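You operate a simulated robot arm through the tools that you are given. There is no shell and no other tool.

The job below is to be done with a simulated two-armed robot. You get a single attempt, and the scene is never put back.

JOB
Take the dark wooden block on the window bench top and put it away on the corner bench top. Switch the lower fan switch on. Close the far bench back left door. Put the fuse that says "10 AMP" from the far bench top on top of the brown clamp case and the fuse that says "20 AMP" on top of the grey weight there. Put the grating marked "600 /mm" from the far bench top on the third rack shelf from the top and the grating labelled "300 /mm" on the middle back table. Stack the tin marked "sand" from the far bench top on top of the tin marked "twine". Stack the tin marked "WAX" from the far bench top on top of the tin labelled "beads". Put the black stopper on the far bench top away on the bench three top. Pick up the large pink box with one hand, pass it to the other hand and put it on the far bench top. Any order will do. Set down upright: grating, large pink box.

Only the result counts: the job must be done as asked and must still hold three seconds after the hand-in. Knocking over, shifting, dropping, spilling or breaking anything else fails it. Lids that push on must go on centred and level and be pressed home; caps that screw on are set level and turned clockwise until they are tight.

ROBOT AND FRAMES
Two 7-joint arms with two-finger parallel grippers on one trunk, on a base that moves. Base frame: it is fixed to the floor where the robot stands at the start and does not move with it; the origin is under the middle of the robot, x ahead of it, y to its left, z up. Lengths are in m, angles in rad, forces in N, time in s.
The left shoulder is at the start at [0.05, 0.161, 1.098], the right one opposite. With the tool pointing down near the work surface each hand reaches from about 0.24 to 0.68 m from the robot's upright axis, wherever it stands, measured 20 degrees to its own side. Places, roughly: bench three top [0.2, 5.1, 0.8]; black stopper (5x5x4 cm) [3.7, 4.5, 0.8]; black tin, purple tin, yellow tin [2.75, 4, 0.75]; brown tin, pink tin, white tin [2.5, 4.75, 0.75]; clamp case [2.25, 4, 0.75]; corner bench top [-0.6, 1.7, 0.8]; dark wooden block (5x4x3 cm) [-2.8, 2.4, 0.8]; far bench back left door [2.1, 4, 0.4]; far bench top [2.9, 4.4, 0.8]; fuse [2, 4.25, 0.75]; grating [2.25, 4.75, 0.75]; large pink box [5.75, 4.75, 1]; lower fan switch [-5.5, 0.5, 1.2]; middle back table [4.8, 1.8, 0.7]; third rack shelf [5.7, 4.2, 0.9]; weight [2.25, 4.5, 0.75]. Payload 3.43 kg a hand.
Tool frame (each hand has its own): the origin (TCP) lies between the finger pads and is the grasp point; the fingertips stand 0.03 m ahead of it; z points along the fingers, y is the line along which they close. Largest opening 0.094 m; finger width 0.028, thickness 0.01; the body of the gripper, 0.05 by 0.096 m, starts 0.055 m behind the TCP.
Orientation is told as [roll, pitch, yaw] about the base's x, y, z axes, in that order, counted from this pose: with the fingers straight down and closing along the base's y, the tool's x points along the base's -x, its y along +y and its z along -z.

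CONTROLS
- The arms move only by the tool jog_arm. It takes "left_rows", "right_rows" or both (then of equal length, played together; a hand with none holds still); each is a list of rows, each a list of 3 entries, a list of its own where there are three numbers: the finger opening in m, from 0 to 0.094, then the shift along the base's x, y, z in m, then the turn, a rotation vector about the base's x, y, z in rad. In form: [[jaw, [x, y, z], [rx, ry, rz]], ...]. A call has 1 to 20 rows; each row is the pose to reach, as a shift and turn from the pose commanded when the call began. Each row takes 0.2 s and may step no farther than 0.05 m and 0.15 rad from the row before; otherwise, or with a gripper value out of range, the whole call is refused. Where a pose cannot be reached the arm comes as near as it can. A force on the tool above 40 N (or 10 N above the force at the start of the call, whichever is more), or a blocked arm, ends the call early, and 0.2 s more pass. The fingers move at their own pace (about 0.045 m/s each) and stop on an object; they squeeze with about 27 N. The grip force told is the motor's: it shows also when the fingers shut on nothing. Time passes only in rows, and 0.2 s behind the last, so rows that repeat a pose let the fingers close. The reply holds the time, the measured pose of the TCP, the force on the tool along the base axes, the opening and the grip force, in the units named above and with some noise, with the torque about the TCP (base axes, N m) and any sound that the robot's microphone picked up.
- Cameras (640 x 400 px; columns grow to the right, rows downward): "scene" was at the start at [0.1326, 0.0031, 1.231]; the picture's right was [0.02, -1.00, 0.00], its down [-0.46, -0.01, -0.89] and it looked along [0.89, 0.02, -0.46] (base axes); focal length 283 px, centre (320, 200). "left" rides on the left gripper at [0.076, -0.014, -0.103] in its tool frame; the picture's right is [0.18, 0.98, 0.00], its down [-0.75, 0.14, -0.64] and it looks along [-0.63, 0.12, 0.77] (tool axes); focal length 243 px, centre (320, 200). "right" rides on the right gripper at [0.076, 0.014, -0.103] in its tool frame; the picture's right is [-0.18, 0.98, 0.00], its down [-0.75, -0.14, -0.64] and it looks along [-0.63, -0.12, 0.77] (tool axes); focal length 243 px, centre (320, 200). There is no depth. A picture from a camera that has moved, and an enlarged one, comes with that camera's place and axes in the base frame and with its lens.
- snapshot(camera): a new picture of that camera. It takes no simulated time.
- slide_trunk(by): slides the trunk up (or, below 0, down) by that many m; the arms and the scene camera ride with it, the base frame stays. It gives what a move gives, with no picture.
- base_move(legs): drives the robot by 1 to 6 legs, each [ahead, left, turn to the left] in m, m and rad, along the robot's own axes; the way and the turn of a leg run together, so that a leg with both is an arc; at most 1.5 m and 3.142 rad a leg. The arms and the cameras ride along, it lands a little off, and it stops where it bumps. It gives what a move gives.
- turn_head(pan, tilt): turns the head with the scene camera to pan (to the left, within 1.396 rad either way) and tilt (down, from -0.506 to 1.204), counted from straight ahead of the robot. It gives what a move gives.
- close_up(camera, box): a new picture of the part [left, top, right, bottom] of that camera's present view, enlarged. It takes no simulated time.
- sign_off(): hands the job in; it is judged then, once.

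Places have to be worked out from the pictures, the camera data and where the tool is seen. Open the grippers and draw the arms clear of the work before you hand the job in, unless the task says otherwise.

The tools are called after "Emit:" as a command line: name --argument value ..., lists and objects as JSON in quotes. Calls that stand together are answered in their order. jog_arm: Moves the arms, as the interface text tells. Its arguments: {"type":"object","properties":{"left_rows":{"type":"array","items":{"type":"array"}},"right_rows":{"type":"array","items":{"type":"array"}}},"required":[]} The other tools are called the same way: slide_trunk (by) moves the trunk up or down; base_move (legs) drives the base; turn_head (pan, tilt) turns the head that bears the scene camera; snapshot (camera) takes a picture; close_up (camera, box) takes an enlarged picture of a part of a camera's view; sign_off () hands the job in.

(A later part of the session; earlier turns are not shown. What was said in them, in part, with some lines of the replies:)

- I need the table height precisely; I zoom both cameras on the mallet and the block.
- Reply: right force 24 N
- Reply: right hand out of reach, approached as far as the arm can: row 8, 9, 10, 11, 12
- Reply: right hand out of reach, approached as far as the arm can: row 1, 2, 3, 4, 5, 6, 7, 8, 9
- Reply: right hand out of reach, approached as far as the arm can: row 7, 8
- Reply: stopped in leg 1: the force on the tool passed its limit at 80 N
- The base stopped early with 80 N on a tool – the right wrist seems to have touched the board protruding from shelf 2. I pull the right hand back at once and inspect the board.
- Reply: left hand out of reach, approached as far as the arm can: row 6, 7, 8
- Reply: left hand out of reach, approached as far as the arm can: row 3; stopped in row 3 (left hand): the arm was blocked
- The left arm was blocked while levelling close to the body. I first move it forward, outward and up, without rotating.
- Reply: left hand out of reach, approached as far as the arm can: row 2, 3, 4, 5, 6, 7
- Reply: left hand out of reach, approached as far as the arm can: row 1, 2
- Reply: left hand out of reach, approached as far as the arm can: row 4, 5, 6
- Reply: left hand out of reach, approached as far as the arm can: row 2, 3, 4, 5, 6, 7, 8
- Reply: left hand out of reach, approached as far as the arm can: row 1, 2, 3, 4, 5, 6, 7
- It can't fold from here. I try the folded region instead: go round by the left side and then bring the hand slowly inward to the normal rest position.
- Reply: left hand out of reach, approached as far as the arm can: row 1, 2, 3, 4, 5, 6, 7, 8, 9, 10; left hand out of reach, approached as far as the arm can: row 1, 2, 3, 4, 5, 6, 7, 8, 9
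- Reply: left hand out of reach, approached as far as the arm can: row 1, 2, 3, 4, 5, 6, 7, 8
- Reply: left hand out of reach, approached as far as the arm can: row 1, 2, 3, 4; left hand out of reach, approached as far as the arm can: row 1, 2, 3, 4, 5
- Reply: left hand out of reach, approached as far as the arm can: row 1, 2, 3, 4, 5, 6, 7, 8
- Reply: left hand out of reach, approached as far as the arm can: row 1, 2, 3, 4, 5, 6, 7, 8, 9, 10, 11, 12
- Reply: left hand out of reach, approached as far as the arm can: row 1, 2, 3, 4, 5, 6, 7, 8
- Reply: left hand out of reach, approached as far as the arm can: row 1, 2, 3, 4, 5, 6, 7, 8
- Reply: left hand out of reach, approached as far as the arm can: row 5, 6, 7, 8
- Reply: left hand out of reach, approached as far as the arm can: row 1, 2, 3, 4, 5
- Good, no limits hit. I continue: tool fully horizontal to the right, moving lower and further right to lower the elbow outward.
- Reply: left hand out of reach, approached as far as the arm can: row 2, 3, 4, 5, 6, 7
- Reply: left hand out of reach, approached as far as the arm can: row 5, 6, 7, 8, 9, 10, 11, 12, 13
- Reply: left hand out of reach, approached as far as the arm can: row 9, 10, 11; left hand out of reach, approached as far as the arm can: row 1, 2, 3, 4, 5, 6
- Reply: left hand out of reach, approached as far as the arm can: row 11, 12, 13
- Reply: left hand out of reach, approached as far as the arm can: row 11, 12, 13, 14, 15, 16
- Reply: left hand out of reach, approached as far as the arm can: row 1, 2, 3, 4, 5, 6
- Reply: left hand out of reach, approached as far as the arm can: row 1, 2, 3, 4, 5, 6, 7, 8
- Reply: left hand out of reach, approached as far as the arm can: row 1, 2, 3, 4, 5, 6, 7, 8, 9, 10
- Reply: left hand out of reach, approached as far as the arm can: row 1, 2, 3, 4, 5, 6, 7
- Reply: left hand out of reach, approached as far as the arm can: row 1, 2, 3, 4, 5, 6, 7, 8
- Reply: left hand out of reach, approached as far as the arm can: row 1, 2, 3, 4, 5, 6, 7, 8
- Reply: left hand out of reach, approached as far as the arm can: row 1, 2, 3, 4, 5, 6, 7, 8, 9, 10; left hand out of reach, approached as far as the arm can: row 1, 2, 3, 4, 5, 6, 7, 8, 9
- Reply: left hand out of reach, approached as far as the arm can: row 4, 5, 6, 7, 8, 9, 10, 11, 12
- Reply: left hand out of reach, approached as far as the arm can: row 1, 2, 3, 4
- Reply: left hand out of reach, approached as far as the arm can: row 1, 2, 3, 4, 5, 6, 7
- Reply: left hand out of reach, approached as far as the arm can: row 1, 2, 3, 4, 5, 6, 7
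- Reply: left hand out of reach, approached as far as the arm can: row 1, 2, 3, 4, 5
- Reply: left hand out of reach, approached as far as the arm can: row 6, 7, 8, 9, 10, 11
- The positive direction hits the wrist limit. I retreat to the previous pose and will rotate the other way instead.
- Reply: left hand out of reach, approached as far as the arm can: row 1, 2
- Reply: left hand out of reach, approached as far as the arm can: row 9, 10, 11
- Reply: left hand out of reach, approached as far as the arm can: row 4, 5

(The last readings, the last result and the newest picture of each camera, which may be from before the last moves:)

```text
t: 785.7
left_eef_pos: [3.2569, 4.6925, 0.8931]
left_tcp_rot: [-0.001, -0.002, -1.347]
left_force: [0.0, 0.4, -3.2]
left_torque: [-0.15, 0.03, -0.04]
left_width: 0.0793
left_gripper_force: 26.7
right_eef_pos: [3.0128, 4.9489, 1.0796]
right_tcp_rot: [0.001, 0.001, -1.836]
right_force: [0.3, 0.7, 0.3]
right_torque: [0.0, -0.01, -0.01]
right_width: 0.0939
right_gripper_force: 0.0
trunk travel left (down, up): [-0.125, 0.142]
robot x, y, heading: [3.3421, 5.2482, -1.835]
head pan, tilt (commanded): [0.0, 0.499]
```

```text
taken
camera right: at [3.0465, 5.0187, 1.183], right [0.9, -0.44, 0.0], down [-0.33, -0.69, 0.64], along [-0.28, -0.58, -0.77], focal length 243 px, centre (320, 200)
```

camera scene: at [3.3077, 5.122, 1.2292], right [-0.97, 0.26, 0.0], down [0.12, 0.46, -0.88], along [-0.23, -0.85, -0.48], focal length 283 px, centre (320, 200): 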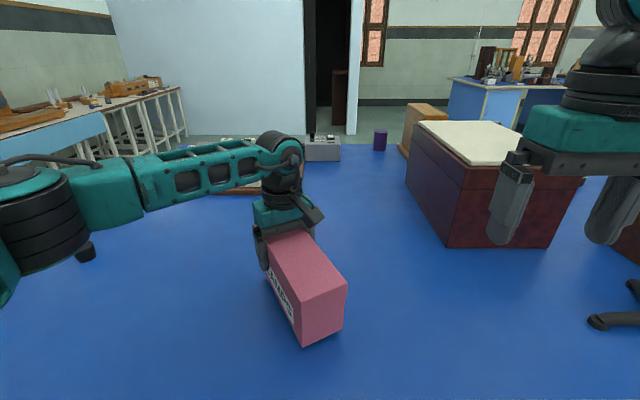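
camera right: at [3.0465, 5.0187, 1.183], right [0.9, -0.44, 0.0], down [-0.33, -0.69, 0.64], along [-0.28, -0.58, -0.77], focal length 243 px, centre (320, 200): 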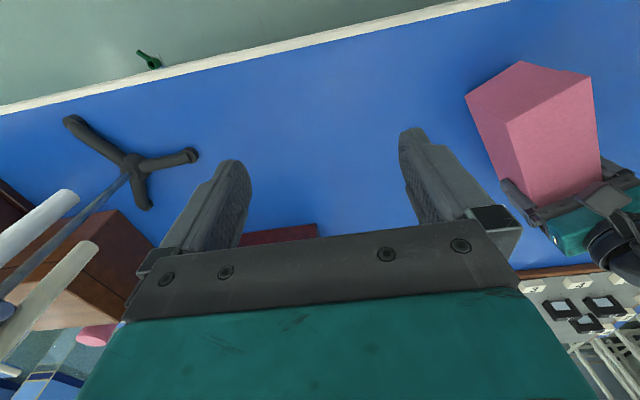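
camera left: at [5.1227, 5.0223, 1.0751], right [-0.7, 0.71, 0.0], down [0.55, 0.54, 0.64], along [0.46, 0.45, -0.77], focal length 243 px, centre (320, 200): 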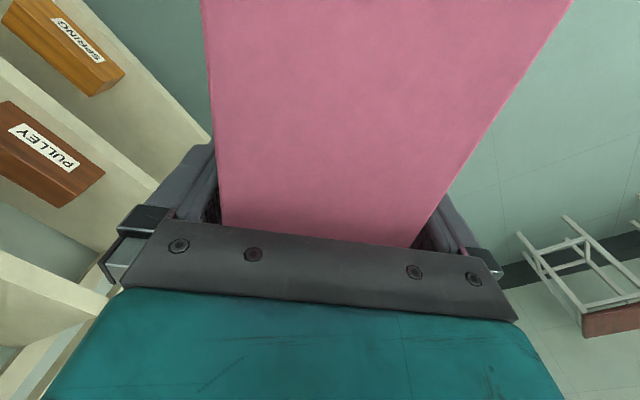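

I lower the last 2 cm in small steps.

Emit:
jog_arm --left_rows '[[0.03, [0, 0, -0.008], [0, 0, 0]], [0.03, [0, 0, -0.013], [0, 0, 0]], [0.03, [0, 0, -0.016], [0, 0, 0]], [0.03, [0, 0, -0.016], [0, 0, 0]]]'

Emit:
jog_arm --left_rows '[[0.03, [0, 0, -0.002], [0, 0, 0]], [0.03, [0, 0, -0.004], [0, 0, 0]], [0.03, [0, 0, -0.004], [0, 0, 0]]]'

```text
t: 786.7
left_eef_pos: [3.2572, 4.6916, 0.8786]
left_tcp_rot: [-0.004, -0.001, -1.348]
left_force: [0.2, -3.0, 6.7]
left_torque: [1.02, -0.07, 0.01]
left_width: 0.0795
left_gripper_force: 27.1
right_eef_pos: [3.014, 4.9498, 1.0793]
right_tcp_rot: [0.0, 0.001, -1.835]
right_force: [-0.9, 0.4, 0.3]
right_torque: [0.02, -0.02, -0.01]
right_width: 0.0937
right_gripper_force: 0.1
trunk travel left (down, up): [-0.125, 0.142]
robot x, y, heading: [3.3416, 5.2501, -1.832]
head pan, tilt (commanded): [0.0, 0.499]
```

```text
t: 787.5
left_eef_pos: [3.2569, 4.6928, 0.8737]
left_tcp_rot: [-0.002, -0.002, -1.347]
left_force: [1.5, -2.4, 12.0]
left_torque: [0.77, -0.38, -0.06]
left_width: 0.0796
left_gripper_force: 26.9
right_eef_pos: [3.0143, 4.9509, 1.0802]
right_tcp_rot: [0.0, 0.0, -1.835]
right_force: [-0.3, -0.1, -0.3]
right_torque: [-0.02, 0.01, -0.01]
right_width: 0.0941
right_gripper_force: 0.0
trunk travel left (down, up): [-0.125, 0.142]
robot x, y, heading: [3.342, 5.2468, -1.831]
head pan, tilt (commanded): [0.0, 0.499]
```

The box is on the bench (12 N). I release it and rise straight up.

Emit:
jog_arm --left_rows '[[0.03, [0, 0, 0.001], [0, 0, 0]], [0.085, [0, 0, 0.001], [0, 0, 0]], [0.094, [0, 0, 0.001], [0, 0, 0]], [0.094, [0, 0, 0.001], [0, 0, 0]], [0.094, [0, 0, 0.03], [0, 0, 0]], [0.094, [0, 0, 0.07], [0, 0, 0]], [0.094, [0, 0, 0.11], [0, 0, 0]], [0.094, [0, 0, 0.15], [0, 0, 0]], [0.094, [0, 0, 0.19], [0, 0, 0]], [0.094, [0, 0, 0.215], [0, 0, 0]]]'

Emit:
snapshot --camera "scene"

```text
t: 789.7
left_eef_pos: [3.2569, 4.6925, 1.0868]
left_tcp_rot: [-0.001, -0.002, -1.351]
left_force: [-0.2, 0.0, -0.3]
left_torque: [0.01, 0.01, 0.01]
left_width: 0.0942
left_gripper_force: 0.1
right_eef_pos: [3.0138, 4.9496, 1.0805]
right_tcp_rot: [0.0, 0.001, -1.837]
right_force: [0.0, -0.4, -0.1]
right_torque: [0.0, 0.03, -0.01]
right_width: 0.0938
right_gripper_force: 0.0
trunk travel left (down, up): [-0.125, 0.142]
robot x, y, heading: [3.341, 5.2494, -1.838]
head pan, tilt (commanded): [0.0, 0.499]
```

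```text
taken
camera scene: at [3.3077, 5.1224, 1.2292], right [-0.97, 0.26, 0.0], down [0.12, 0.46, -0.88], along [-0.23, -0.85, -0.48], focal length 283 px, centre (320, 200)
```

scene: 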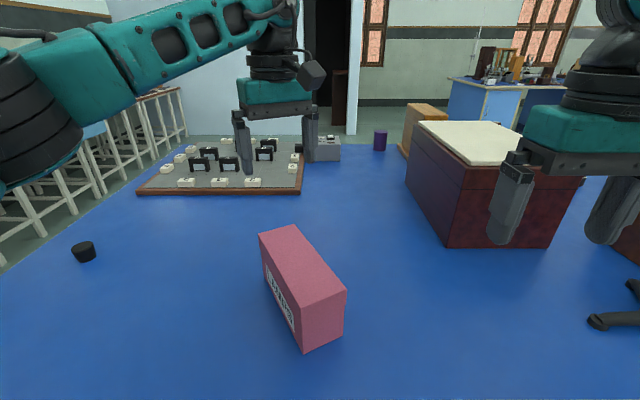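

The pink box stands upright on the far bench. Now the stopper (≈(3.69, 4.495)): I retract the left hand and shift the base left 0.35 m.

Emit:
jog_arm --left_rows '[[0.094, [0.0284, 0.0251, 0], [0, 0, -0.081]], [0.094, [0.0568, 0.0502, 0], [0, 0, -0.162]], [0.094, [0.0852, 0.0753, 0], [0, 0, -0.243]], [0.094, [0.1136, 0.1004, 0], [0, 0, -0.324]], [0.094, [0.142, 0.1255, 0], [0, 0, -0.405]], [0.094, [0.1704, 0.1506, 0], [0, 0, -0.486]]]'

Emit:
base_move --legs '[[0, 0.36, 0]]'

Emit:
snapshot --camera "scene"

Emit:
snapshot --camera "left"

```text
t: 791.1
left_eef_pos: [3.4295, 4.8426, 1.0878]
left_tcp_rot: [-0.001, 0.0, -1.834]
left_force: [0.2, -0.9, -0.5]
left_torque: [0.0, 0.0, 0.02]
left_width: 0.0939
left_gripper_force: 0.1
right_eef_pos: [3.0152, 4.9502, 1.081]
right_tcp_rot: [-0.001, -0.001, -1.836]
right_force: [0.0, -0.6, 0.2]
right_torque: [0.01, 0.01, -0.01]
right_width: 0.0939
right_gripper_force: 0.1
trunk travel left (down, up): [-0.125, 0.142]
robot x, y, heading: [3.3422, 5.2469, -1.832]
head pan, tilt (commanded): [0.0, 0.499]
```

```text
t: 794.8
left_eef_pos: [3.7787, 4.7471, 1.0878]
left_tcp_rot: [-0.001, -0.002, -1.837]
left_force: [-0.2, -0.3, -0.4]
left_torque: [-0.01, 0.0, -0.01]
left_width: 0.0938
left_gripper_force: 0.1
right_eef_pos: [3.364, 4.8551, 1.0803]
right_tcp_rot: [0.002, -0.001, -1.837]
right_force: [0.2, 0.0, 0.4]
right_torque: [0.0, 0.02, 0.03]
right_width: 0.0937
right_gripper_force: 0.0
trunk travel left (down, up): [-0.125, 0.142]
robot x, y, heading: [3.691, 5.151, -1.839]
head pan, tilt (commanded): [0.0, 0.499]
```

```text
taken
camera scene: at [3.6583, 5.0273, 1.2292], right [-0.96, 0.26, 0.0], down [0.13, 0.46, -0.88], along [-0.23, -0.85, -0.48], focal length 283 px, centre (320, 200)
```

scene: 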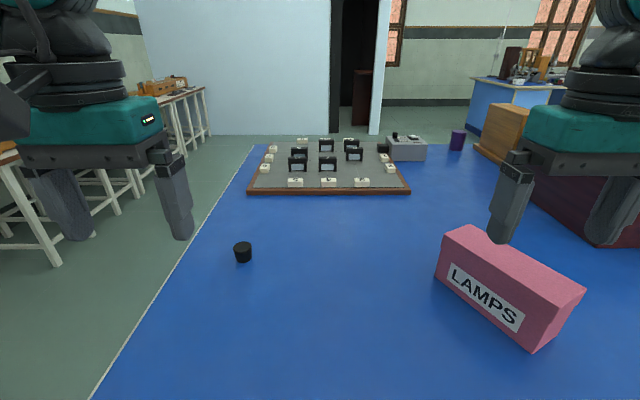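

```text
taken
camera left: at [3.7839, 4.8257, 1.1904], right [1.0, -0.08, 0.0], down [-0.06, -0.76, 0.64], along [-0.05, -0.64, -0.77], focal length 243 px, centre (320, 200)
```

left: 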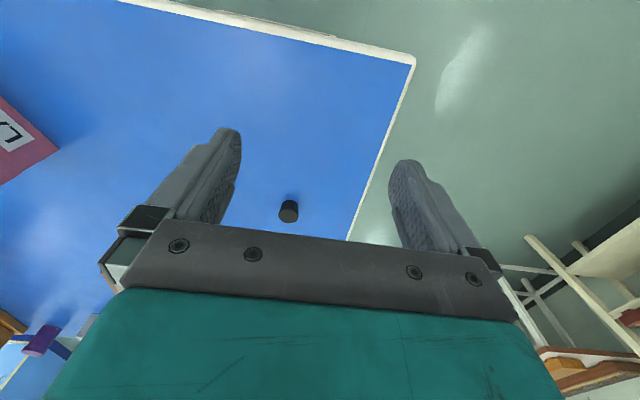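

The stopper is at (3.6935, 4.496). I move the left hand over it and go down to z≈0.91.

Emit:
jog_arm --left_rows '[[0.08, [-0.0142, -0.0419, 0], [0, 0, 0]], [0.08, [-0.0284, -0.0837, 0], [0, 0, 0]], [0.08, [-0.0426, -0.1256, 0], [0, 0, 0]], [0.08, [-0.0568, -0.1674, -0.02], [0, 0, 0]], [0.08, [-0.071, -0.2093, -0.04], [0, 0, 0]], [0.08, [-0.0852, -0.2511, -0.06], [0, 0, 0]], [0.08, [-0.0852, -0.2511, -0.1], [0, 0, 0]], [0.08, [-0.0852, -0.2511, -0.14], [0, 0, 0]], [0.08, [-0.0852, -0.2511, -0.175], [0, 0, 0]], [0.08, [-0.0852, -0.2511, -0.175], [0, 0, 0]]]'

Emit:
snapshot --camera "left"

```text
t: 797.0
left_eef_pos: [3.6942, 4.4975, 0.9134]
left_tcp_rot: [-0.004, 0.0, -1.837]
left_force: [0.5, 0.9, 0.1]
left_torque: [0.0, 0.04, 0.04]
left_width: 0.0802
left_gripper_force: 0.0
right_eef_pos: [3.3643, 4.8555, 1.0804]
right_tcp_rot: [0.0, -0.001, -1.837]
right_force: [0.0, -0.4, 0.0]
right_torque: [-0.02, -0.05, 0.03]
right_width: 0.0941
right_gripper_force: 0.0
trunk travel left (down, up): [-0.125, 0.142]
robot x, y, heading: [3.6925, 5.1507, -1.838]
head pan, tilt (commanded): [0.0, 0.499]
```

```text
taken
camera left: at [3.6993, 4.5759, 1.0154], right [1.0, -0.08, 0.0], down [-0.06, -0.76, 0.64], along [-0.05, -0.64, -0.77], focal length 243 px, centre (320, 200)
```

left: 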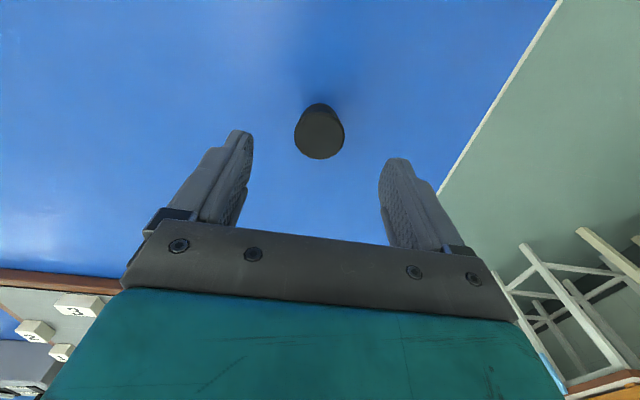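

Centred. I descend to z≈0.836 and grip the stopper.

Emit:
jog_arm --left_rows '[[0.08, [-0.0008, -0.0029, -0.04], [0, 0, 0]], [0.08, [-0.0008, -0.0029, -0.07], [0, 0, 0]], [0.08, [-0.0008, -0.0029, -0.077], [0, 0, 0]], [0.01, [-0.0008, -0.0029, -0.077], [0, 0, 0]], [0.01, [-0.0008, -0.0029, -0.077], [0, 0, 0]], [0.01, [-0.0008, -0.0029, -0.077], [0, 0, 0]], [0.01, [-0.0008, -0.0029, -0.077], [0, 0, 0]]]'

Emit:
snapshot --camera "left"

```text
t: 798.6
left_eef_pos: [3.6916, 4.494, 0.8369]
left_tcp_rot: [-0.002, 0.002, -1.835]
left_force: [-0.2, -0.1, 2.0]
left_torque: [-0.01, 0.08, 0.0]
left_width: 0.041
left_gripper_force: 26.8
right_eef_pos: [3.3638, 4.8546, 1.0803]
right_tcp_rot: [-0.001, -0.001, -1.838]
right_force: [0.7, 0.6, 0.0]
right_torque: [0.04, 0.02, 0.0]
right_width: 0.0941
right_gripper_force: 0.2
trunk travel left (down, up): [-0.125, 0.142]
robot x, y, heading: [3.6909, 5.1516, -1.84]
head pan, tilt (commanded): [0.0, 0.499]
```

```text
taken
camera left: at [3.6979, 4.5723, 0.9385], right [1.0, -0.08, 0.0], down [-0.06, -0.76, 0.64], along [-0.05, -0.64, -0.77], focal length 243 px, centre (320, 200)
```

left: 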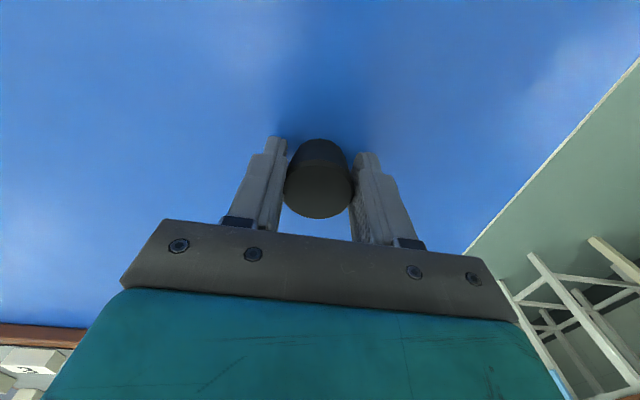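

Gripped (0.041). I lift and retract, then drive along the back aisle to bench three.

Emit:
jog_arm --left_rows '[[0.01, [0, 0, 0.045], [0, 0, 0]], [0.01, [0, 0, 0.09], [0, 0, 0]], [0.01, [0, 0, 0.135], [0, 0, 0]], [0.01, [0, 0, 0.18], [0, 0, 0]], [0.01, [0.01, 0.03, 0.215], [0, 0, 0]], [0.01, [0.024, 0.072, 0.235], [0, 0, 0]], [0.01, [0.038, 0.114, 0.25], [0, 0, 0]], [0.01, [0.052, 0.156, 0.25], [0, 0, 0]], [0.01, [0.066, 0.198, 0.25], [0, 0, 0]], [0.01, [0.085, 0.25, 0.25], [0, 0, 0]]]'

Emit:
base_move --legs '[[-0.25, 0, 0], [0, -1.5, 0], [0, -1.5, 0], [0, -0.25, 0]]'

Emit:
snapshot --camera "scene"

```text
refused: row 10 steps farther than a row can; nothing moved
```

```text
t: 808.6
left_eef_pos: [2.7808, 5.0048, 0.8371]
left_tcp_rot: [0.02, 0.0, -1.827]
left_force: [0.1, 3.8, 3.0]
left_torque: [0.1, 0.03, -0.02]
left_width: 0.0396
left_gripper_force: 26.9
right_eef_pos: [2.443, 5.3753, 1.0804]
right_tcp_rot: [0.0, 0.001, -1.848]
right_force: [-0.6, 0.4, -0.2]
right_torque: [0.01, 0.0, -0.01]
right_width: 0.0942
right_gripper_force: 0.1
trunk travel left (down, up): [-0.125, 0.142]
robot x, y, heading: [2.7714, 5.6663, -1.851]
head pan, tilt (commanded): [0.0, 0.499]
stopped in leg 2: the force on the tool passed its limit at 50 N (the readings are from after the stop); the commanded pose is now the measured one
```

```text
taken
camera scene: at [2.7392, 5.5443, 1.2292], right [-0.96, 0.27, 0.0], down [0.13, 0.46, -0.88], along [-0.24, -0.84, -0.48], focal length 283 px, centre (320, 200)
```

scene: 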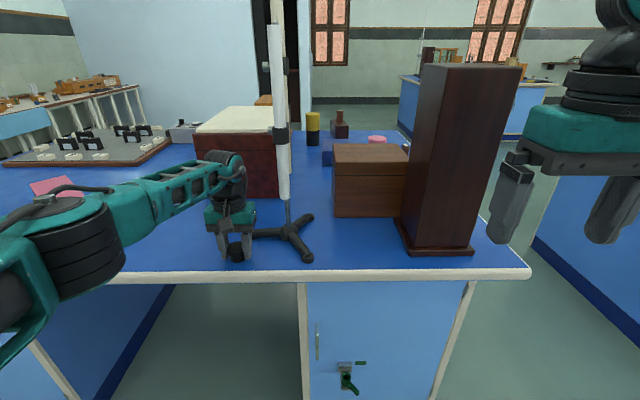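

The lift call was refused, so the base moved with the hand still low — and it stopped against something. I freeze and inspect the tripod and the pink box.

Emit:
close_up --camera "scene" --box '[190, 140, 350, 290]'

Emit:
close_up --camera "scene" --box '[0, 150, 160, 250]'

Emit:
snapshot --camera "left"

```text
2.67 times, centred on (270, 215) of scene
camera zoom: at [2.7392, 5.5443, 1.2292], right [-0.96, 0.27, 0.0], down [0.13, 0.46, -0.88], along [-0.24, -0.84, -0.48], focal length 756 px, centre (453, 160)
```

zoom: 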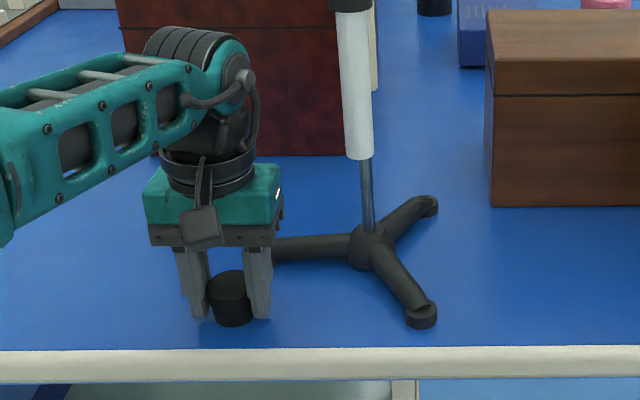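

```text
4.00 times, centred on (80, 200) of scene
camera zoom: at [2.7392, 5.5443, 1.2292], right [-0.96, 0.27, 0.0], down [0.13, 0.46, -0.88], along [-0.24, -0.84, -0.48], focal length 1133 px, centre (1280, 200)
```

zoom: 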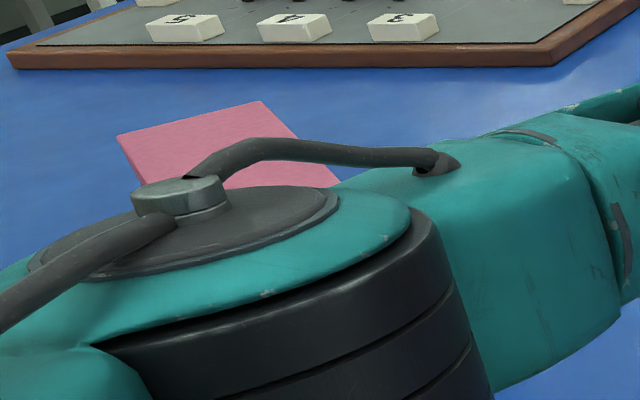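

```text
taken
camera left: at [2.7836, 5.0844, 0.939], right [1.0, -0.07, 0.02], down [-0.07, -0.76, 0.64], along [-0.03, -0.64, -0.77], focal length 243 px, centre (320, 200)
```

left: 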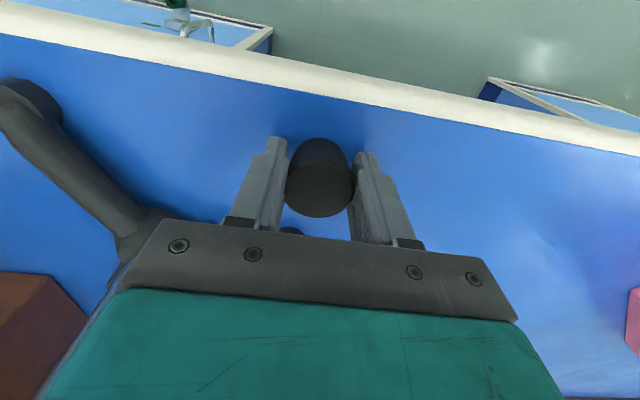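

The tripod hasn't moved measurably (same centre and leg directions). I lift the left hand straight up now, carefully.

Emit:
jog_arm --left_rows '[[0.01, [0, 0.005, 0.03], [0, 0, 0]], [0.01, [0, 0.01, 0.07], [0, 0, 0]], [0.01, [0, 0.02, 0.11], [0, 0, 0]], [0.01, [0, 0.03, 0.15], [0, 0, 0]], [0.01, [0, 0.04, 0.19], [0, 0, 0]], [0.01, [0.01, 0.06, 0.225], [0, 0, 0]], [0.01, [0.02, 0.1, 0.24], [0, 0, 0]], [0.01, [0.03, 0.14, 0.24], [0, 0, 0]], [0.01, [0.04, 0.18, 0.24], [0, 0, 0]], [0.01, [0.05, 0.22, 0.24], [0, 0, 0]]]'

Emit:
snapshot --camera "scene"

Emit:
close_up --camera "scene" --box '[200, 180, 360, 290]'

```text
t: 810.8
left_eef_pos: [2.8322, 5.2234, 1.0758]
left_tcp_rot: [0.022, 0.006, -1.826]
left_force: [-0.2, -0.4, 0.0]
left_torque: [0.0, 0.0, 0.04]
left_width: 0.0394
left_gripper_force: 27.1
right_eef_pos: [2.4432, 5.3753, 1.0802]
right_tcp_rot: [-0.001, -0.001, -1.849]
right_force: [-0.8, -0.5, 0.5]
right_torque: [-0.01, 0.0, -0.04]
right_width: 0.0941
right_gripper_force: 0.1
trunk travel left (down, up): [-0.125, 0.142]
robot x, y, heading: [2.7723, 5.6688, -1.848]
head pan, tilt (commanded): [0.0, 0.499]
```

```text
taken
camera scene: at [2.7391, 5.544, 1.2293], right [-0.96, 0.27, 0.0], down [0.13, 0.46, -0.88], along [-0.24, -0.84, -0.48], focal length 283 px, centre (320, 200)
```

scene: 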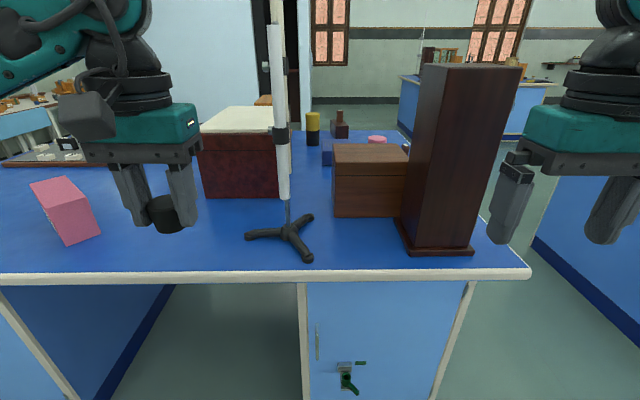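

```text
3.64 times, centred on (280, 235) of scene
camera zoom: at [2.7391, 5.544, 1.2293], right [-0.96, 0.27, 0.0], down [0.13, 0.46, -0.88], along [-0.24, -0.84, -0.48], focal length 1030 px, centre (466, 73)
```

zoom: 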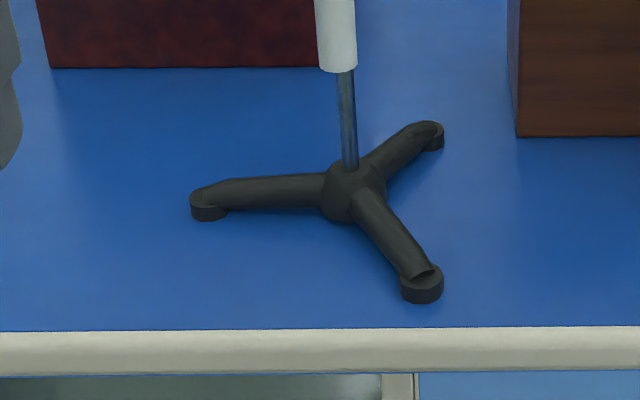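

The tripod is exactly where it was. I check the pink box too.

Emit:
close_up --camera "scene" --box '[0, 160, 140, 260]'

```text
4.00 times, centred on (70, 210) of scene
camera zoom: at [2.7391, 5.544, 1.2293], right [-0.96, 0.27, 0.0], down [0.13, 0.46, -0.88], along [-0.24, -0.84, -0.48], focal length 1133 px, centre (1320, 160)
```

zoom: 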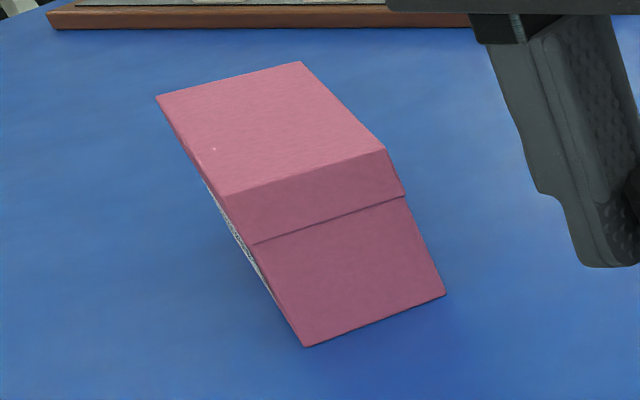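

The pink box was nudged a little (turned ~7 cm at one end) but stands upright on the bench, which is fine. I straighten the left hand and drive on, hands clear, to bench three.

Emit:
jog_arm --left_rows '[[0.01, [0, 0, 0.005], [0, 0.0228, -0.02]], [0.01, [0, 0, 0.01], [0, 0.0228, -0.02]]]'

Emit:
base_move --legs '[[0, -1.2, 0], [0, -1.0, 0]]'

Emit:
turn_head --pan 0.0 --tilt 0.5

Emit:
snapshot --camera "scene"

```text
t: 811.4
left_eef_pos: [2.8325, 5.2241, 1.0857]
left_tcp_rot: [-0.001, -0.002, -1.848]
left_force: [0.4, -0.6, 0.7]
left_torque: [-0.01, 0.0, -0.03]
left_width: 0.0398
left_gripper_force: 26.9
right_eef_pos: [2.4429, 5.375, 1.0797]
right_tcp_rot: [0.0, 0.0, -1.849]
right_force: [0.3, -0.4, 0.6]
right_torque: [-0.01, 0.02, -0.03]
right_width: 0.0942
right_gripper_force: 0.2
trunk travel left (down, up): [-0.125, 0.142]
robot x, y, heading: [2.7697, 5.669, -1.85]
head pan, tilt (commanded): [0.0, 0.499]
```

```text
t: 831.0
left_eef_pos: [0.7014, 5.8314, 1.0857]
left_tcp_rot: [-0.001, -0.003, -1.854]
left_force: [-0.5, -0.3, -1.7]
left_torque: [-0.01, -0.05, -0.03]
left_width: 0.0394
left_gripper_force: 26.5
right_eef_pos: [0.3154, 5.9843, 1.0802]
right_tcp_rot: [-0.001, 0.0, -1.855]
right_force: [-0.6, -0.4, 0.3]
right_torque: [-0.03, 0.0, -0.02]
right_width: 0.0942
right_gripper_force: 0.0
trunk travel left (down, up): [-0.125, 0.142]
robot x, y, heading: [0.6502, 6.2792, -1.851]
head pan, tilt (commanded): [0.0, 0.499]
```

```text
t: 831.6
left_eef_pos: [0.7029, 5.8312, 1.087]
left_tcp_rot: [-0.002, -0.004, -1.853]
left_force: [0.5, 0.6, -0.6]
left_torque: [-0.01, 0.02, 0.0]
left_width: 0.0395
left_gripper_force: 26.8
right_eef_pos: [0.3153, 5.9852, 1.0792]
right_tcp_rot: [0.001, 0.0, -1.856]
right_force: [0.3, 0.5, 0.2]
right_torque: [-0.01, 0.01, -0.02]
right_width: 0.0939
right_gripper_force: 0.1
trunk travel left (down, up): [-0.125, 0.142]
robot x, y, heading: [0.6489, 6.2723, -1.852]
head pan, tilt (commanded): [0.0, 0.499]
```

```text
taken
camera scene: at [0.6124, 6.1514, 1.2292], right [-0.96, 0.28, 0.0], down [0.13, 0.46, -0.88], along [-0.25, -0.84, -0.48], focal length 283 px, centre (320, 200)
```

scene: 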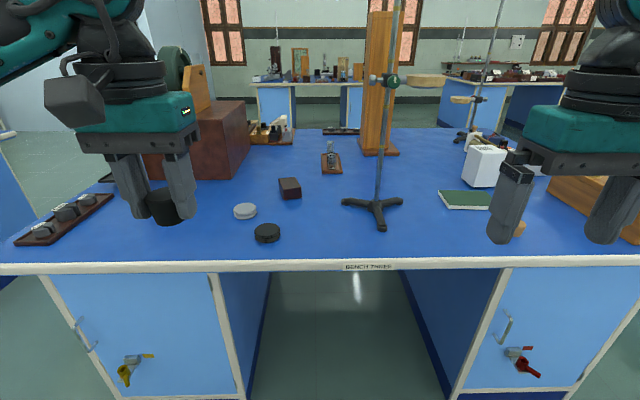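

Bench three's back side has a clear patch at ≈(0.767, 5.506), away from the white cylinder and the black disc. I drive 0.15 ahead and 0.1 left.

Emit:
base_move --legs '[[0.15, 0.1, 0]]'

Emit:
snapshot --camera "scene"

Emit:
snapshot --camera "left"

```text
t: 833.1
left_eef_pos: [0.756, 5.6584, 1.0861]
left_tcp_rot: [0.0, -0.002, -1.856]
left_force: [-0.6, -0.2, -0.9]
left_torque: [0.01, -0.03, -0.02]
left_width: 0.0397
left_gripper_force: 27.1
right_eef_pos: [0.3687, 5.8105, 1.0806]
right_tcp_rot: [-0.001, 0.002, -1.856]
right_force: [-0.6, -0.9, 0.8]
right_torque: [0.05, -0.03, 0.03]
right_width: 0.0939
right_gripper_force: 0.1
trunk travel left (down, up): [-0.125, 0.142]
robot x, y, heading: [0.7056, 6.1038, -1.855]
head pan, tilt (commanded): [0.0, 0.499]
```

```text
taken
camera scene: at [0.6658, 5.9781, 1.2291], right [-0.96, 0.28, 0.0], down [0.13, 0.46, -0.88], along [-0.25, -0.84, -0.48], focal length 283 px, centre (320, 200)
```

scene: 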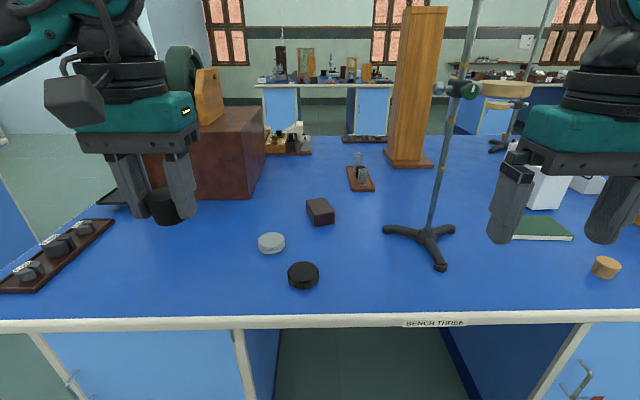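

```text
taken
camera left: at [0.7632, 5.7369, 1.188], right [1.0, -0.1, 0.0], down [-0.07, -0.76, 0.64], along [-0.07, -0.64, -0.76], focal length 243 px, centre (320, 200)
```

left: 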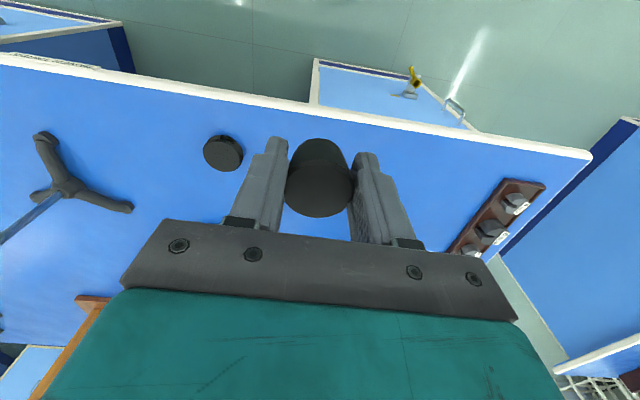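

The target patch is clear. I move over it and lower the stopper to just above the bench.

Emit:
jog_arm --left_rows '[[0.01, [0.0026, -0.0381, 0], [0, 0, 0]], [0.01, [0.0053, -0.0762, 0], [0, 0, 0]], [0.01, [0.0079, -0.1143, 0], [0, 0, 0]], [0.01, [0.0105, -0.1524, 0], [0, 0, 0]], [0.01, [0.0105, -0.1524, -0.045], [0, 0, 0]], [0.01, [0.0105, -0.1524, -0.09], [0, 0, 0]], [0.01, [0.0105, -0.1524, -0.135], [0, 0, 0]], [0.01, [0.0105, -0.1524, -0.18], [0, 0, 0]], [0.01, [0.0105, -0.1524, -0.215], [0, 0, 0]], [0.01, [0.0105, -0.1524, -0.228], [0, 0, 0]], [0.01, [0.0105, -0.1524, -0.228], [0, 0, 0]]]'

Emit:
close_up --camera "scene" --box '[120, 180, 330, 320]'

Emit:
snapshot --camera "left"

```text
t: 835.5
left_eef_pos: [0.7666, 5.5063, 0.8582]
left_tcp_rot: [-0.002, -0.003, -1.855]
left_force: [-0.1, -0.4, 1.3]
left_torque: [0.0, -0.02, 0.01]
left_width: 0.0396
left_gripper_force: 27.3
right_eef_pos: [0.3689, 5.8116, 1.0805]
right_tcp_rot: [-0.001, 0.0, -1.856]
right_force: [-0.3, -0.3, -0.5]
right_torque: [-0.01, -0.01, -0.02]
right_width: 0.0941
right_gripper_force: 0.0
trunk travel left (down, up): [-0.125, 0.142]
robot x, y, heading: [0.7078, 6.1042, -1.856]
head pan, tilt (commanded): [0.0, 0.499]
```

```text
2.86 times, centred on (225, 250) of scene
camera zoom: at [0.6656, 5.9786, 1.2292], right [-0.96, 0.28, 0.0], down [0.13, 0.46, -0.88], along [-0.25, -0.84, -0.48], focal length 810 px, centre (591, 57)
```

zoom: 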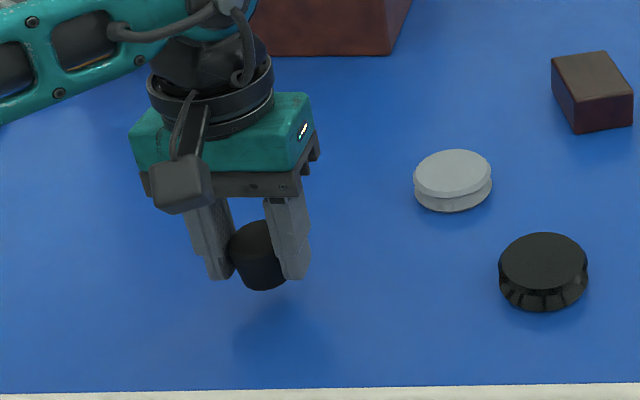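

```text
taken
camera left: at [0.773, 5.5848, 0.9602], right [1.0, -0.1, 0.0], down [-0.07, -0.76, 0.64], along [-0.07, -0.64, -0.76], focal length 243 px, centre (320, 200)
```

left: 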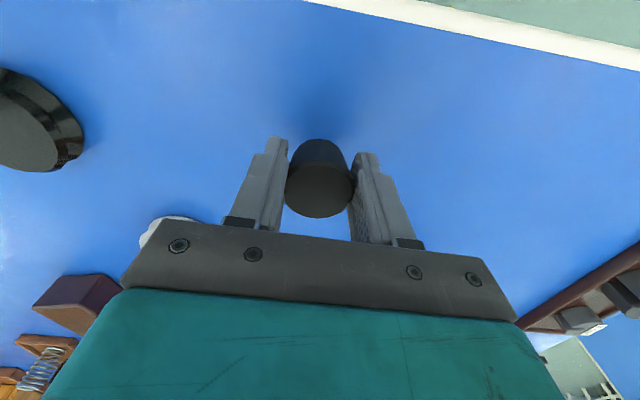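

I lower it to contact in small steps.

Emit:
jog_arm --left_rows '[[0.01, [0, 0, -0.008], [0, 0, 0]], [0.01, [0, 0, -0.014], [0, 0, 0]], [0.01, [0, 0, -0.018], [0, 0, 0]], [0.01, [0, 0, -0.018], [0, 0, 0]]]'

Emit:
jog_arm --left_rows '[[0.01, [0, 0, -0.002], [0, 0, 0]], [0.01, [0, 0, -0.003], [0, 0, 0]]]'

```text
t: 836.5
left_eef_pos: [0.7651, 5.5066, 0.84]
left_tcp_rot: [0.0, -0.004, -1.855]
left_force: [0.2, 0.5, 0.1]
left_torque: [-0.04, 0.03, 0.01]
left_width: 0.0397
left_gripper_force: 27.0
right_eef_pos: [0.3688, 5.8107, 1.0804]
right_tcp_rot: [-0.001, 0.001, -1.854]
right_force: [0.0, -1.0, -0.1]
right_torque: [0.02, 0.01, 0.0]
right_width: 0.094
right_gripper_force: 0.0
trunk travel left (down, up): [-0.125, 0.142]
robot x, y, heading: [0.7009, 6.1031, -1.855]
head pan, tilt (commanded): [0.0, 0.499]
```

```text
t: 837.1
left_eef_pos: [0.7648, 5.5068, 0.8375]
left_tcp_rot: [-0.002, -0.003, -1.854]
left_force: [0.3, 1.1, -1.0]
left_torque: [-0.01, -0.02, 0.03]
left_width: 0.0396
left_gripper_force: 26.9
right_eef_pos: [0.3675, 5.8116, 1.0797]
right_tcp_rot: [0.001, -0.001, -1.856]
right_force: [-0.5, 0.5, 0.5]
right_torque: [-0.02, 0.01, -0.02]
right_width: 0.094
right_gripper_force: 0.0
trunk travel left (down, up): [-0.125, 0.142]
robot x, y, heading: [0.7005, 6.0994, -1.858]
head pan, tilt (commanded): [0.0, 0.499]
```

Emit:
jog_arm --left_rows '[[0.01, [0, 0, -0.002], [0, 0, 0]], [0.01, [0, 0, -0.0035], [0, 0, 0]]]'

Emit:
close_up --camera "scene" --box '[150, 200, 270, 310]'

```text
t: 837.7
left_eef_pos: [0.7666, 5.5055, 0.8351]
left_tcp_rot: [-0.002, -0.008, -1.855]
left_force: [1.0, 0.7, 13.1]
left_torque: [-0.01, -0.06, 0.02]
left_width: 0.0395
left_gripper_force: 26.9
right_eef_pos: [0.3684, 5.8128, 1.0813]
right_tcp_rot: [-0.001, 0.001, -1.855]
right_force: [0.3, 0.2, -0.6]
right_torque: [0.0, -0.01, 0.01]
right_width: 0.0938
right_gripper_force: 0.1
trunk travel left (down, up): [-0.125, 0.142]
robot x, y, heading: [0.7, 6.1029, -1.858]
head pan, tilt (commanded): [0.0, 0.499]
```

```text
3.64 times, centred on (210, 255) of scene
camera zoom: at [0.6656, 5.98, 1.2296], right [-0.96, 0.28, 0.0], down [0.13, 0.46, -0.88], along [-0.25, -0.84, -0.48], focal length 1030 px, centre (720, 0)
```

zoom: 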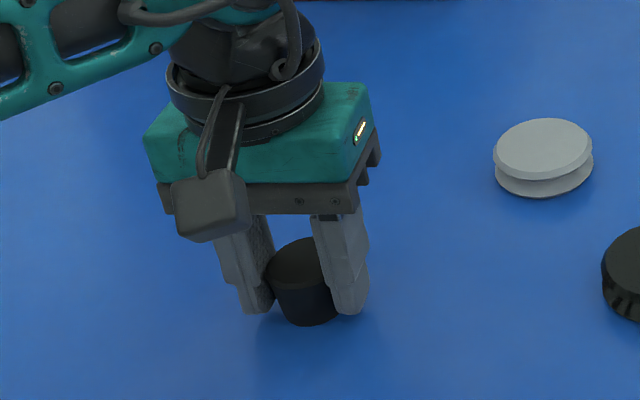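

The stopper touches the bench (13 N). I release and rise.

Emit:
jog_arm --left_rows '[[0.01, [0, 0, 0.001], [0, 0, 0]], [0.05, [0, 0, 0.001], [0, 0, 0]], [0.07, [0, 0, 0.001], [0, 0, 0]], [0.07, [0, 0, 0.001], [0, 0, 0]], [0.07, [0, 0, 0.03], [0, 0, 0]], [0.07, [0, 0, 0.075], [0, 0, 0]], [0.07, [0, 0, 0.12], [0, 0, 0]], [0.07, [0, 0, 0.165], [0, 0, 0]], [0.07, [0, 0, 0.21], [0, 0, 0]], [0.07, [0, 0, 0.25], [0, 0, 0]], [0.07, [0.01, 0.04, 0.25], [0, 0, 0]], [0.07, [0.02, 0.08, 0.25], [0, 0, 0]], [0.07, [0.03, 0.12, 0.25], [0, 0, 0]], [0.07, [0.04, 0.16, 0.25], [0, 0, 0]]]'

Emit:
snapshot --camera "scene"

```text
t: 840.7
left_eef_pos: [0.8073, 5.6679, 1.0843]
left_tcp_rot: [-0.002, -0.004, -1.856]
left_force: [0.3, -0.1, 0.6]
left_torque: [0.0, -0.02, 0.04]
left_width: 0.0699
left_gripper_force: 0.0
right_eef_pos: [0.3681, 5.8122, 1.0797]
right_tcp_rot: [-0.001, 0.001, -1.857]
right_force: [0.1, 1.1, 0.2]
right_torque: [-0.04, 0.01, 0.02]
right_width: 0.0941
right_gripper_force: 0.0
trunk travel left (down, up): [-0.125, 0.142]
robot x, y, heading: [0.6984, 6.0988, -1.851]
head pan, tilt (commanded): [0.0, 0.499]
```

```text
taken
camera scene: at [0.6658, 5.9789, 1.2293], right [-0.96, 0.28, 0.0], down [0.13, 0.46, -0.88], along [-0.25, -0.84, -0.48], focal length 283 px, centre (320, 200)
```

scene: 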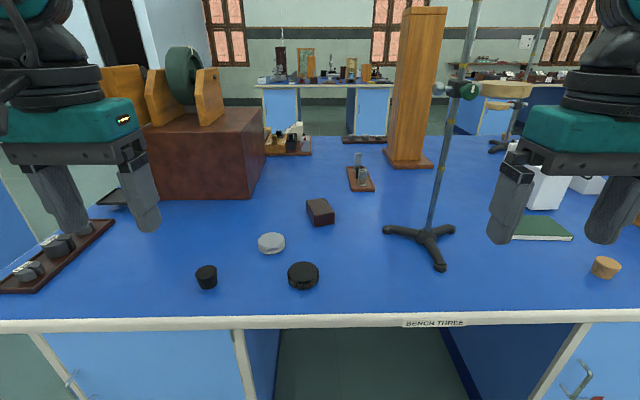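

The stopper stands on bench three. I back away from the bench and take a last look at the far bench from here.

Emit:
base_move --legs '[[-0.35, 0, 0], [0, 0.9, 0]]'

Emit:
turn_head --pan 0.75 --tilt 0.35

Emit:
snapshot --camera "scene"

Emit:
turn_head --pan 0.2 --tilt 0.35

Emit:
snapshot --camera "scene"

```text
t: 850.8
left_eef_pos: [1.7753, 5.7546, 1.083]
left_tcp_rot: [-0.003, -0.005, -1.849]
left_force: [-0.2, -0.1, -0.1]
left_torque: [-0.02, -0.01, -0.02]
left_width: 0.07
left_gripper_force: 0.0
right_eef_pos: [1.3341, 5.8961, 1.0797]
right_tcp_rot: [0.001, 0.001, -1.848]
right_force: [-0.5, 0.5, 0.5]
right_torque: [0.0, 0.0, -0.03]
right_width: 0.0938
right_gripper_force: 0.0
trunk travel left (down, up): [-0.125, 0.142]
robot x, y, heading: [1.6677, 6.1919, -1.847]
head pan, tilt (commanded): [0.0, 0.499]
```

```text
t: 851.9
left_eef_pos: [1.7733, 5.7548, 1.0838]
left_tcp_rot: [-0.001, -0.003, -1.848]
left_force: [0.7, 1.1, 0.3]
left_torque: [0.05, 0.01, -0.02]
left_width: 0.07
left_gripper_force: 0.1
right_eef_pos: [1.3337, 5.8964, 1.0806]
right_tcp_rot: [0.0, 0.0, -1.85]
right_force: [-0.5, -0.1, -0.1]
right_torque: [-0.01, 0.0, 0.02]
right_width: 0.0941
right_gripper_force: 0.0
trunk travel left (down, up): [-0.125, 0.142]
robot x, y, heading: [1.6656, 6.1901, -1.846]
head pan, tilt (commanded): [0.75, 0.351]
```

```text
taken
camera scene: at [1.6976, 6.0703, 1.2429], right [-0.89, -0.46, 0.0], down [-0.16, 0.31, -0.94], along [0.43, -0.84, -0.34], focal length 283 px, centre (320, 200)
```

scene: 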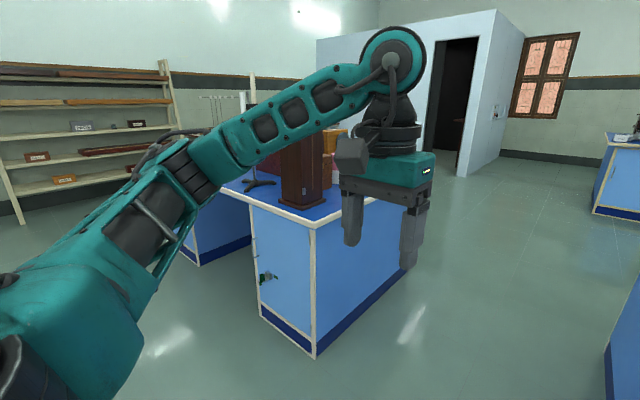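

```text
t: 852.9
left_eef_pos: [1.7749, 5.7542, 1.0836]
left_tcp_rot: [-0.004, -0.001, -1.848]
left_force: [-0.2, -0.1, 0.5]
left_torque: [-0.01, 0.0, 0.02]
left_width: 0.0701
left_gripper_force: 0.0
right_eef_pos: [1.3333, 5.8957, 1.0806]
right_tcp_rot: [0.0, 0.002, -1.848]
right_force: [0.7, 0.5, -0.1]
right_torque: [0.01, 0.01, 0.0]
right_width: 0.0938
right_gripper_force: 0.0
trunk travel left (down, up): [-0.125, 0.142]
robot x, y, heading: [1.6648, 6.1883, -1.85]
head pan, tilt (commanded): [0.201, 0.351]
```

```text
taken
camera scene: at [1.6482, 6.0604, 1.2429], right [-1.0, 0.08, 0.0], down [0.03, 0.34, -0.94], along [-0.07, -0.94, -0.34], focal length 283 px, centre (320, 200)
```

scene: 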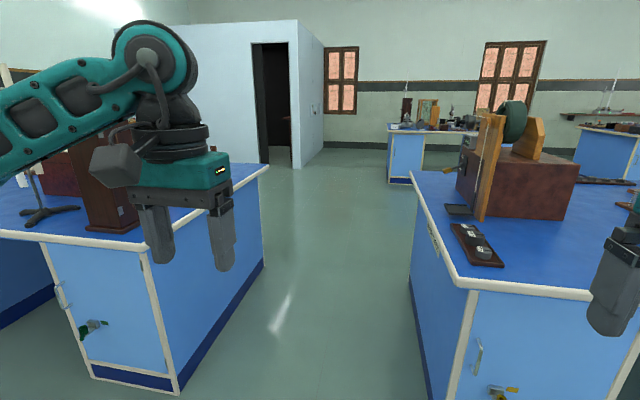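

I drive into the gap for a final check of the stacked items and the front door of the far bench.

Emit:
base_move --legs '[[0, 0.26, 0], [1.5, 0, 0], [1.5, 0, 0]]'

Emit:
turn_head --pan 1.35 --tilt 0.3

Emit:
snapshot --camera "scene"

```text
t: 869.8
left_eef_pos: [1.2068, 2.8003, 1.0839]
left_tcp_rot: [-0.001, -0.004, -1.845]
left_force: [-0.2, 0.0, 0.0]
left_torque: [-0.01, -0.01, 0.02]
left_width: 0.0701
left_gripper_force: 0.1
right_eef_pos: [0.7651, 2.9409, 1.0786]
right_tcp_rot: [0.001, 0.001, -1.846]
right_force: [-0.7, 1.0, 0.1]
right_torque: [0.0, 0.02, -0.03]
right_width: 0.0938
right_gripper_force: 0.1
trunk travel left (down, up): [-0.125, 0.142]
robot x, y, heading: [1.0929, 3.2352, -1.844]
head pan, tilt (commanded): [0.201, 0.351]
```

```text
t: 871.2
left_eef_pos: [1.2063, 2.8009, 1.0844]
left_tcp_rot: [0.0, -0.002, -1.845]
left_force: [-0.1, 1.1, -0.3]
left_torque: [-0.02, 0.03, 0.04]
left_width: 0.07
left_gripper_force: 0.1
right_eef_pos: [0.7657, 2.9407, 1.0796]
right_tcp_rot: [-0.001, 0.001, -1.846]
right_force: [-0.1, 0.6, -0.2]
right_torque: [0.0, 0.01, 0.01]
right_width: 0.0941
right_gripper_force: 0.1
trunk travel left (down, up): [-0.125, 0.142]
robot x, y, heading: [1.0964, 3.2323, -1.844]
head pan, tilt (commanded): [1.349, 0.3]
```

```text
taken
camera scene: at [1.1681, 3.1538, 1.2476], right [-0.48, -0.88, 0.0], down [-0.26, 0.14, -0.96], along [0.84, -0.46, -0.3], focal length 283 px, centre (320, 200)
```

scene: 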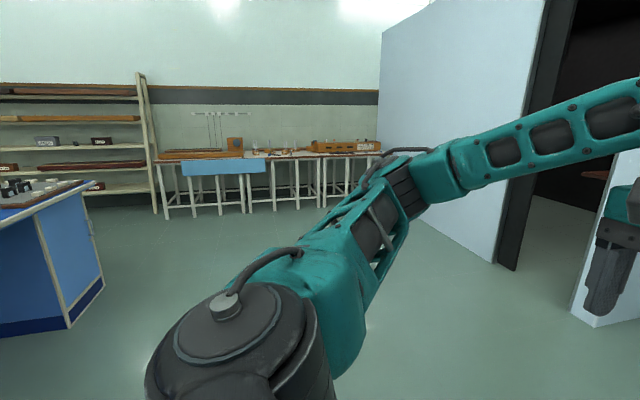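

I turn round to face the far bench front.

Emit:
base_move --legs '[[0, 0, 3.14], [0, -0.6, 0]]'

Emit:
turn_head --pan 0.0 --tilt 0.45

Emit:
snapshot --camera "scene"

Emit:
close_up --camera "scene" --box '[280, 60, 480, 210]'

```text
t: 884.3
left_eef_pos: [1.5551, 3.5152, 1.084]
left_tcp_rot: [-0.003, -0.003, 1.31]
left_force: [0.2, 0.5, -0.7]
left_torque: [-0.01, 0.03, -0.01]
left_width: 0.0701
left_gripper_force: 0.0
right_eef_pos: [1.9973, 3.3815, 1.0789]
right_tcp_rot: [0.0, 0.001, 1.311]
right_force: [0.2, -0.4, 0.2]
right_torque: [0.01, 0.01, -0.01]
right_width: 0.0939
right_gripper_force: 0.0
trunk travel left (down, up): [-0.125, 0.142]
robot x, y, heading: [1.6703, 3.0798, 1.314]
head pan, tilt (commanded): [1.349, 0.3]
```

```text
t: 885.8
left_eef_pos: [1.5548, 3.5155, 1.0826]
left_tcp_rot: [-0.003, -0.002, 1.311]
left_force: [-0.2, -1.0, 0.5]
left_torque: [-0.04, 0.02, 0.0]
left_width: 0.0698
left_gripper_force: 0.1
right_eef_pos: [1.9982, 3.3798, 1.0796]
right_tcp_rot: [-0.001, 0.001, 1.311]
right_force: [-0.3, 1.1, -0.9]
right_torque: [0.04, -0.03, -0.01]
right_width: 0.0941
right_gripper_force: 0.1
trunk travel left (down, up): [-0.125, 0.142]
robot x, y, heading: [1.6719, 3.0825, 1.309]
head pan, tilt (commanded): [0.0, 0.45]
```

```text
taken
camera scene: at [1.7075, 3.2101, 1.2337], right [0.97, -0.26, 0.0], down [-0.11, -0.42, -0.9], along [0.23, 0.87, -0.44], focal length 283 px, centre (320, 200)
```

scene: 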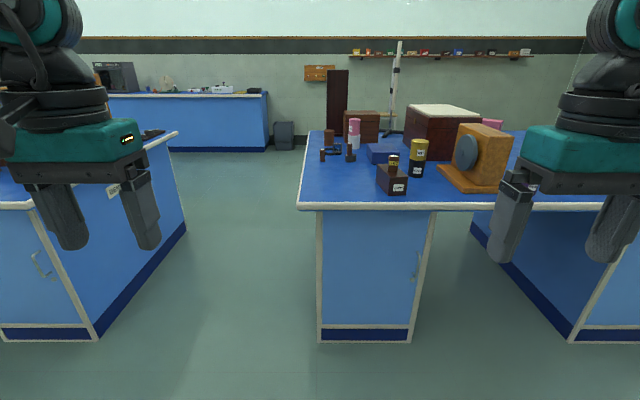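

```text
2.67 times, centred on (380, 135) of scene
camera zoom: at [1.7075, 3.2101, 1.2337], right [0.97, -0.26, 0.0], down [-0.11, -0.42, -0.9], along [0.23, 0.87, -0.44], focal length 756 px, centre (160, 373)
```

zoom: 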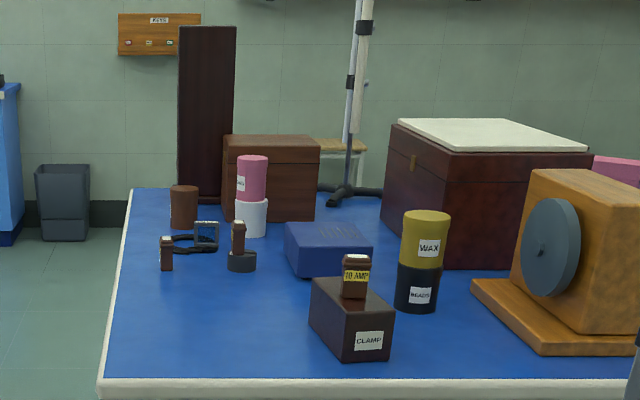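

All stacks are in place. I zoom once more on the door and, from afar, the rack.

Emit:
close_up --camera "scene" --box '[300, 190, 450, 350]'

Emit:
turn_head --pan -0.9 --tilt 0.15

Emit:
snapshot --camera "scene"

```text
2.50 times, centred on (375, 270) of scene
camera zoom: at [1.7075, 3.2101, 1.2337], right [0.97, -0.26, 0.0], down [-0.11, -0.42, -0.9], along [0.23, 0.87, -0.44], focal length 708 px, centre (182, 25)
```

zoom: 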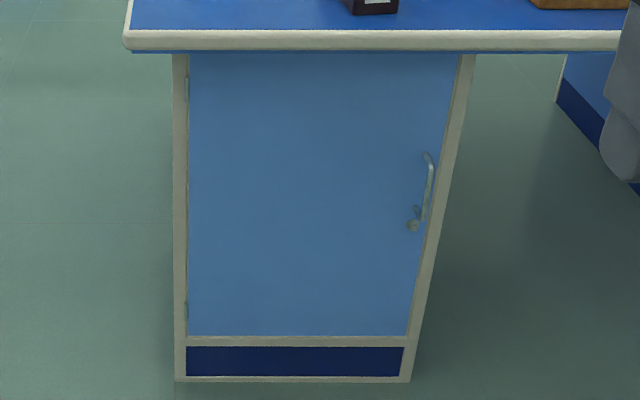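

```text
t: 887.0
left_eef_pos: [1.5554, 3.5153, 1.0829]
left_tcp_rot: [0.0, -0.004, 1.311]
left_force: [0.0, 0.1, -0.2]
left_torque: [0.0, -0.03, 0.01]
left_width: 0.0699
left_gripper_force: 0.1
right_eef_pos: [1.9986, 3.38, 1.0798]
right_tcp_rot: [-0.001, -0.002, 1.311]
right_force: [-0.2, -0.2, 0.5]
right_torque: [-0.03, 0.01, 0.02]
right_width: 0.0938
right_gripper_force: 0.0
trunk travel left (down, up): [-0.125, 0.142]
robot x, y, heading: [1.6721, 3.0818, 1.314]
head pan, tilt (commanded): [-0.901, 0.15]
```

```text
taken
camera scene: at [1.769, 3.1584, 1.2616], right [0.4, -0.92, 0.0], down [-0.14, -0.06, -0.99], along [0.91, 0.4, -0.15], focal length 283 px, centre (320, 200)
```

scene: 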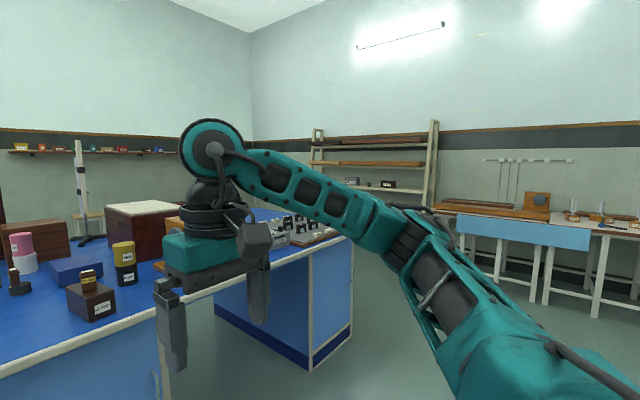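

Everything checks out: the door is flush, the fuses and tins are stacked, both gratings stand upright, and the block, stopper and pink box are where they were asked to go. Both grippers are open and the arms are clear, so I hand in.

Emit:
sign_off

```text
The job is handed in.
```

I finished every part of the job and handed it in. The hand-in was accepted, but it returned no verdict.

| Task | Where it ended up |
|---|---|
| Dark wooden block | On the corner bench top, between the small wooden cube and the galvanometer |
| Lower fan switch (FAN 2) | Rocker flipped. It is unlabelled, so I took bottom-pressed to mean on, and I did not check that the fan turns |
| Far bench back left door | Shut and flush with the bench front |
| "10 AMP" fuse | Standing on the brown clamp case |
| "20 AMP" fuse | Standing on the grey 500 g weight |
| "600 /mm" grating | Upright on the third rack shelf, between PADS and WEIGHTS |
| "300 /mm" grating | Upright on the middle back table |
| "sand" tin | On the "twine" tin |
| "wax" tin | On the "beads" tin |
| Black stopper | On the bench three top |
| Large pink box | Passed from the right hand to the left, standing upright on the far bench top |

Two contacts along the way could matter if anything is judged shifted:

- **Board on rack shelf 2:** the base stopped with 80 N on the right hand, which I put down to its wrist touching the board that sticks out there. Afterwards it was still in line with the board next to it, and I could measure no shift down to about a centimetre.
- **Far bench, after the pink box was placed:** one lift command was refused, so the base drove with the left hand still low. Some contact stopped it at 50 N. The pink box was pushed round by about 7 cm at one end but stayed upright on the bench. The tripod stand beside the stop point had not moved.

In the final check of the far bench, the door, fuses and tins were all in place.
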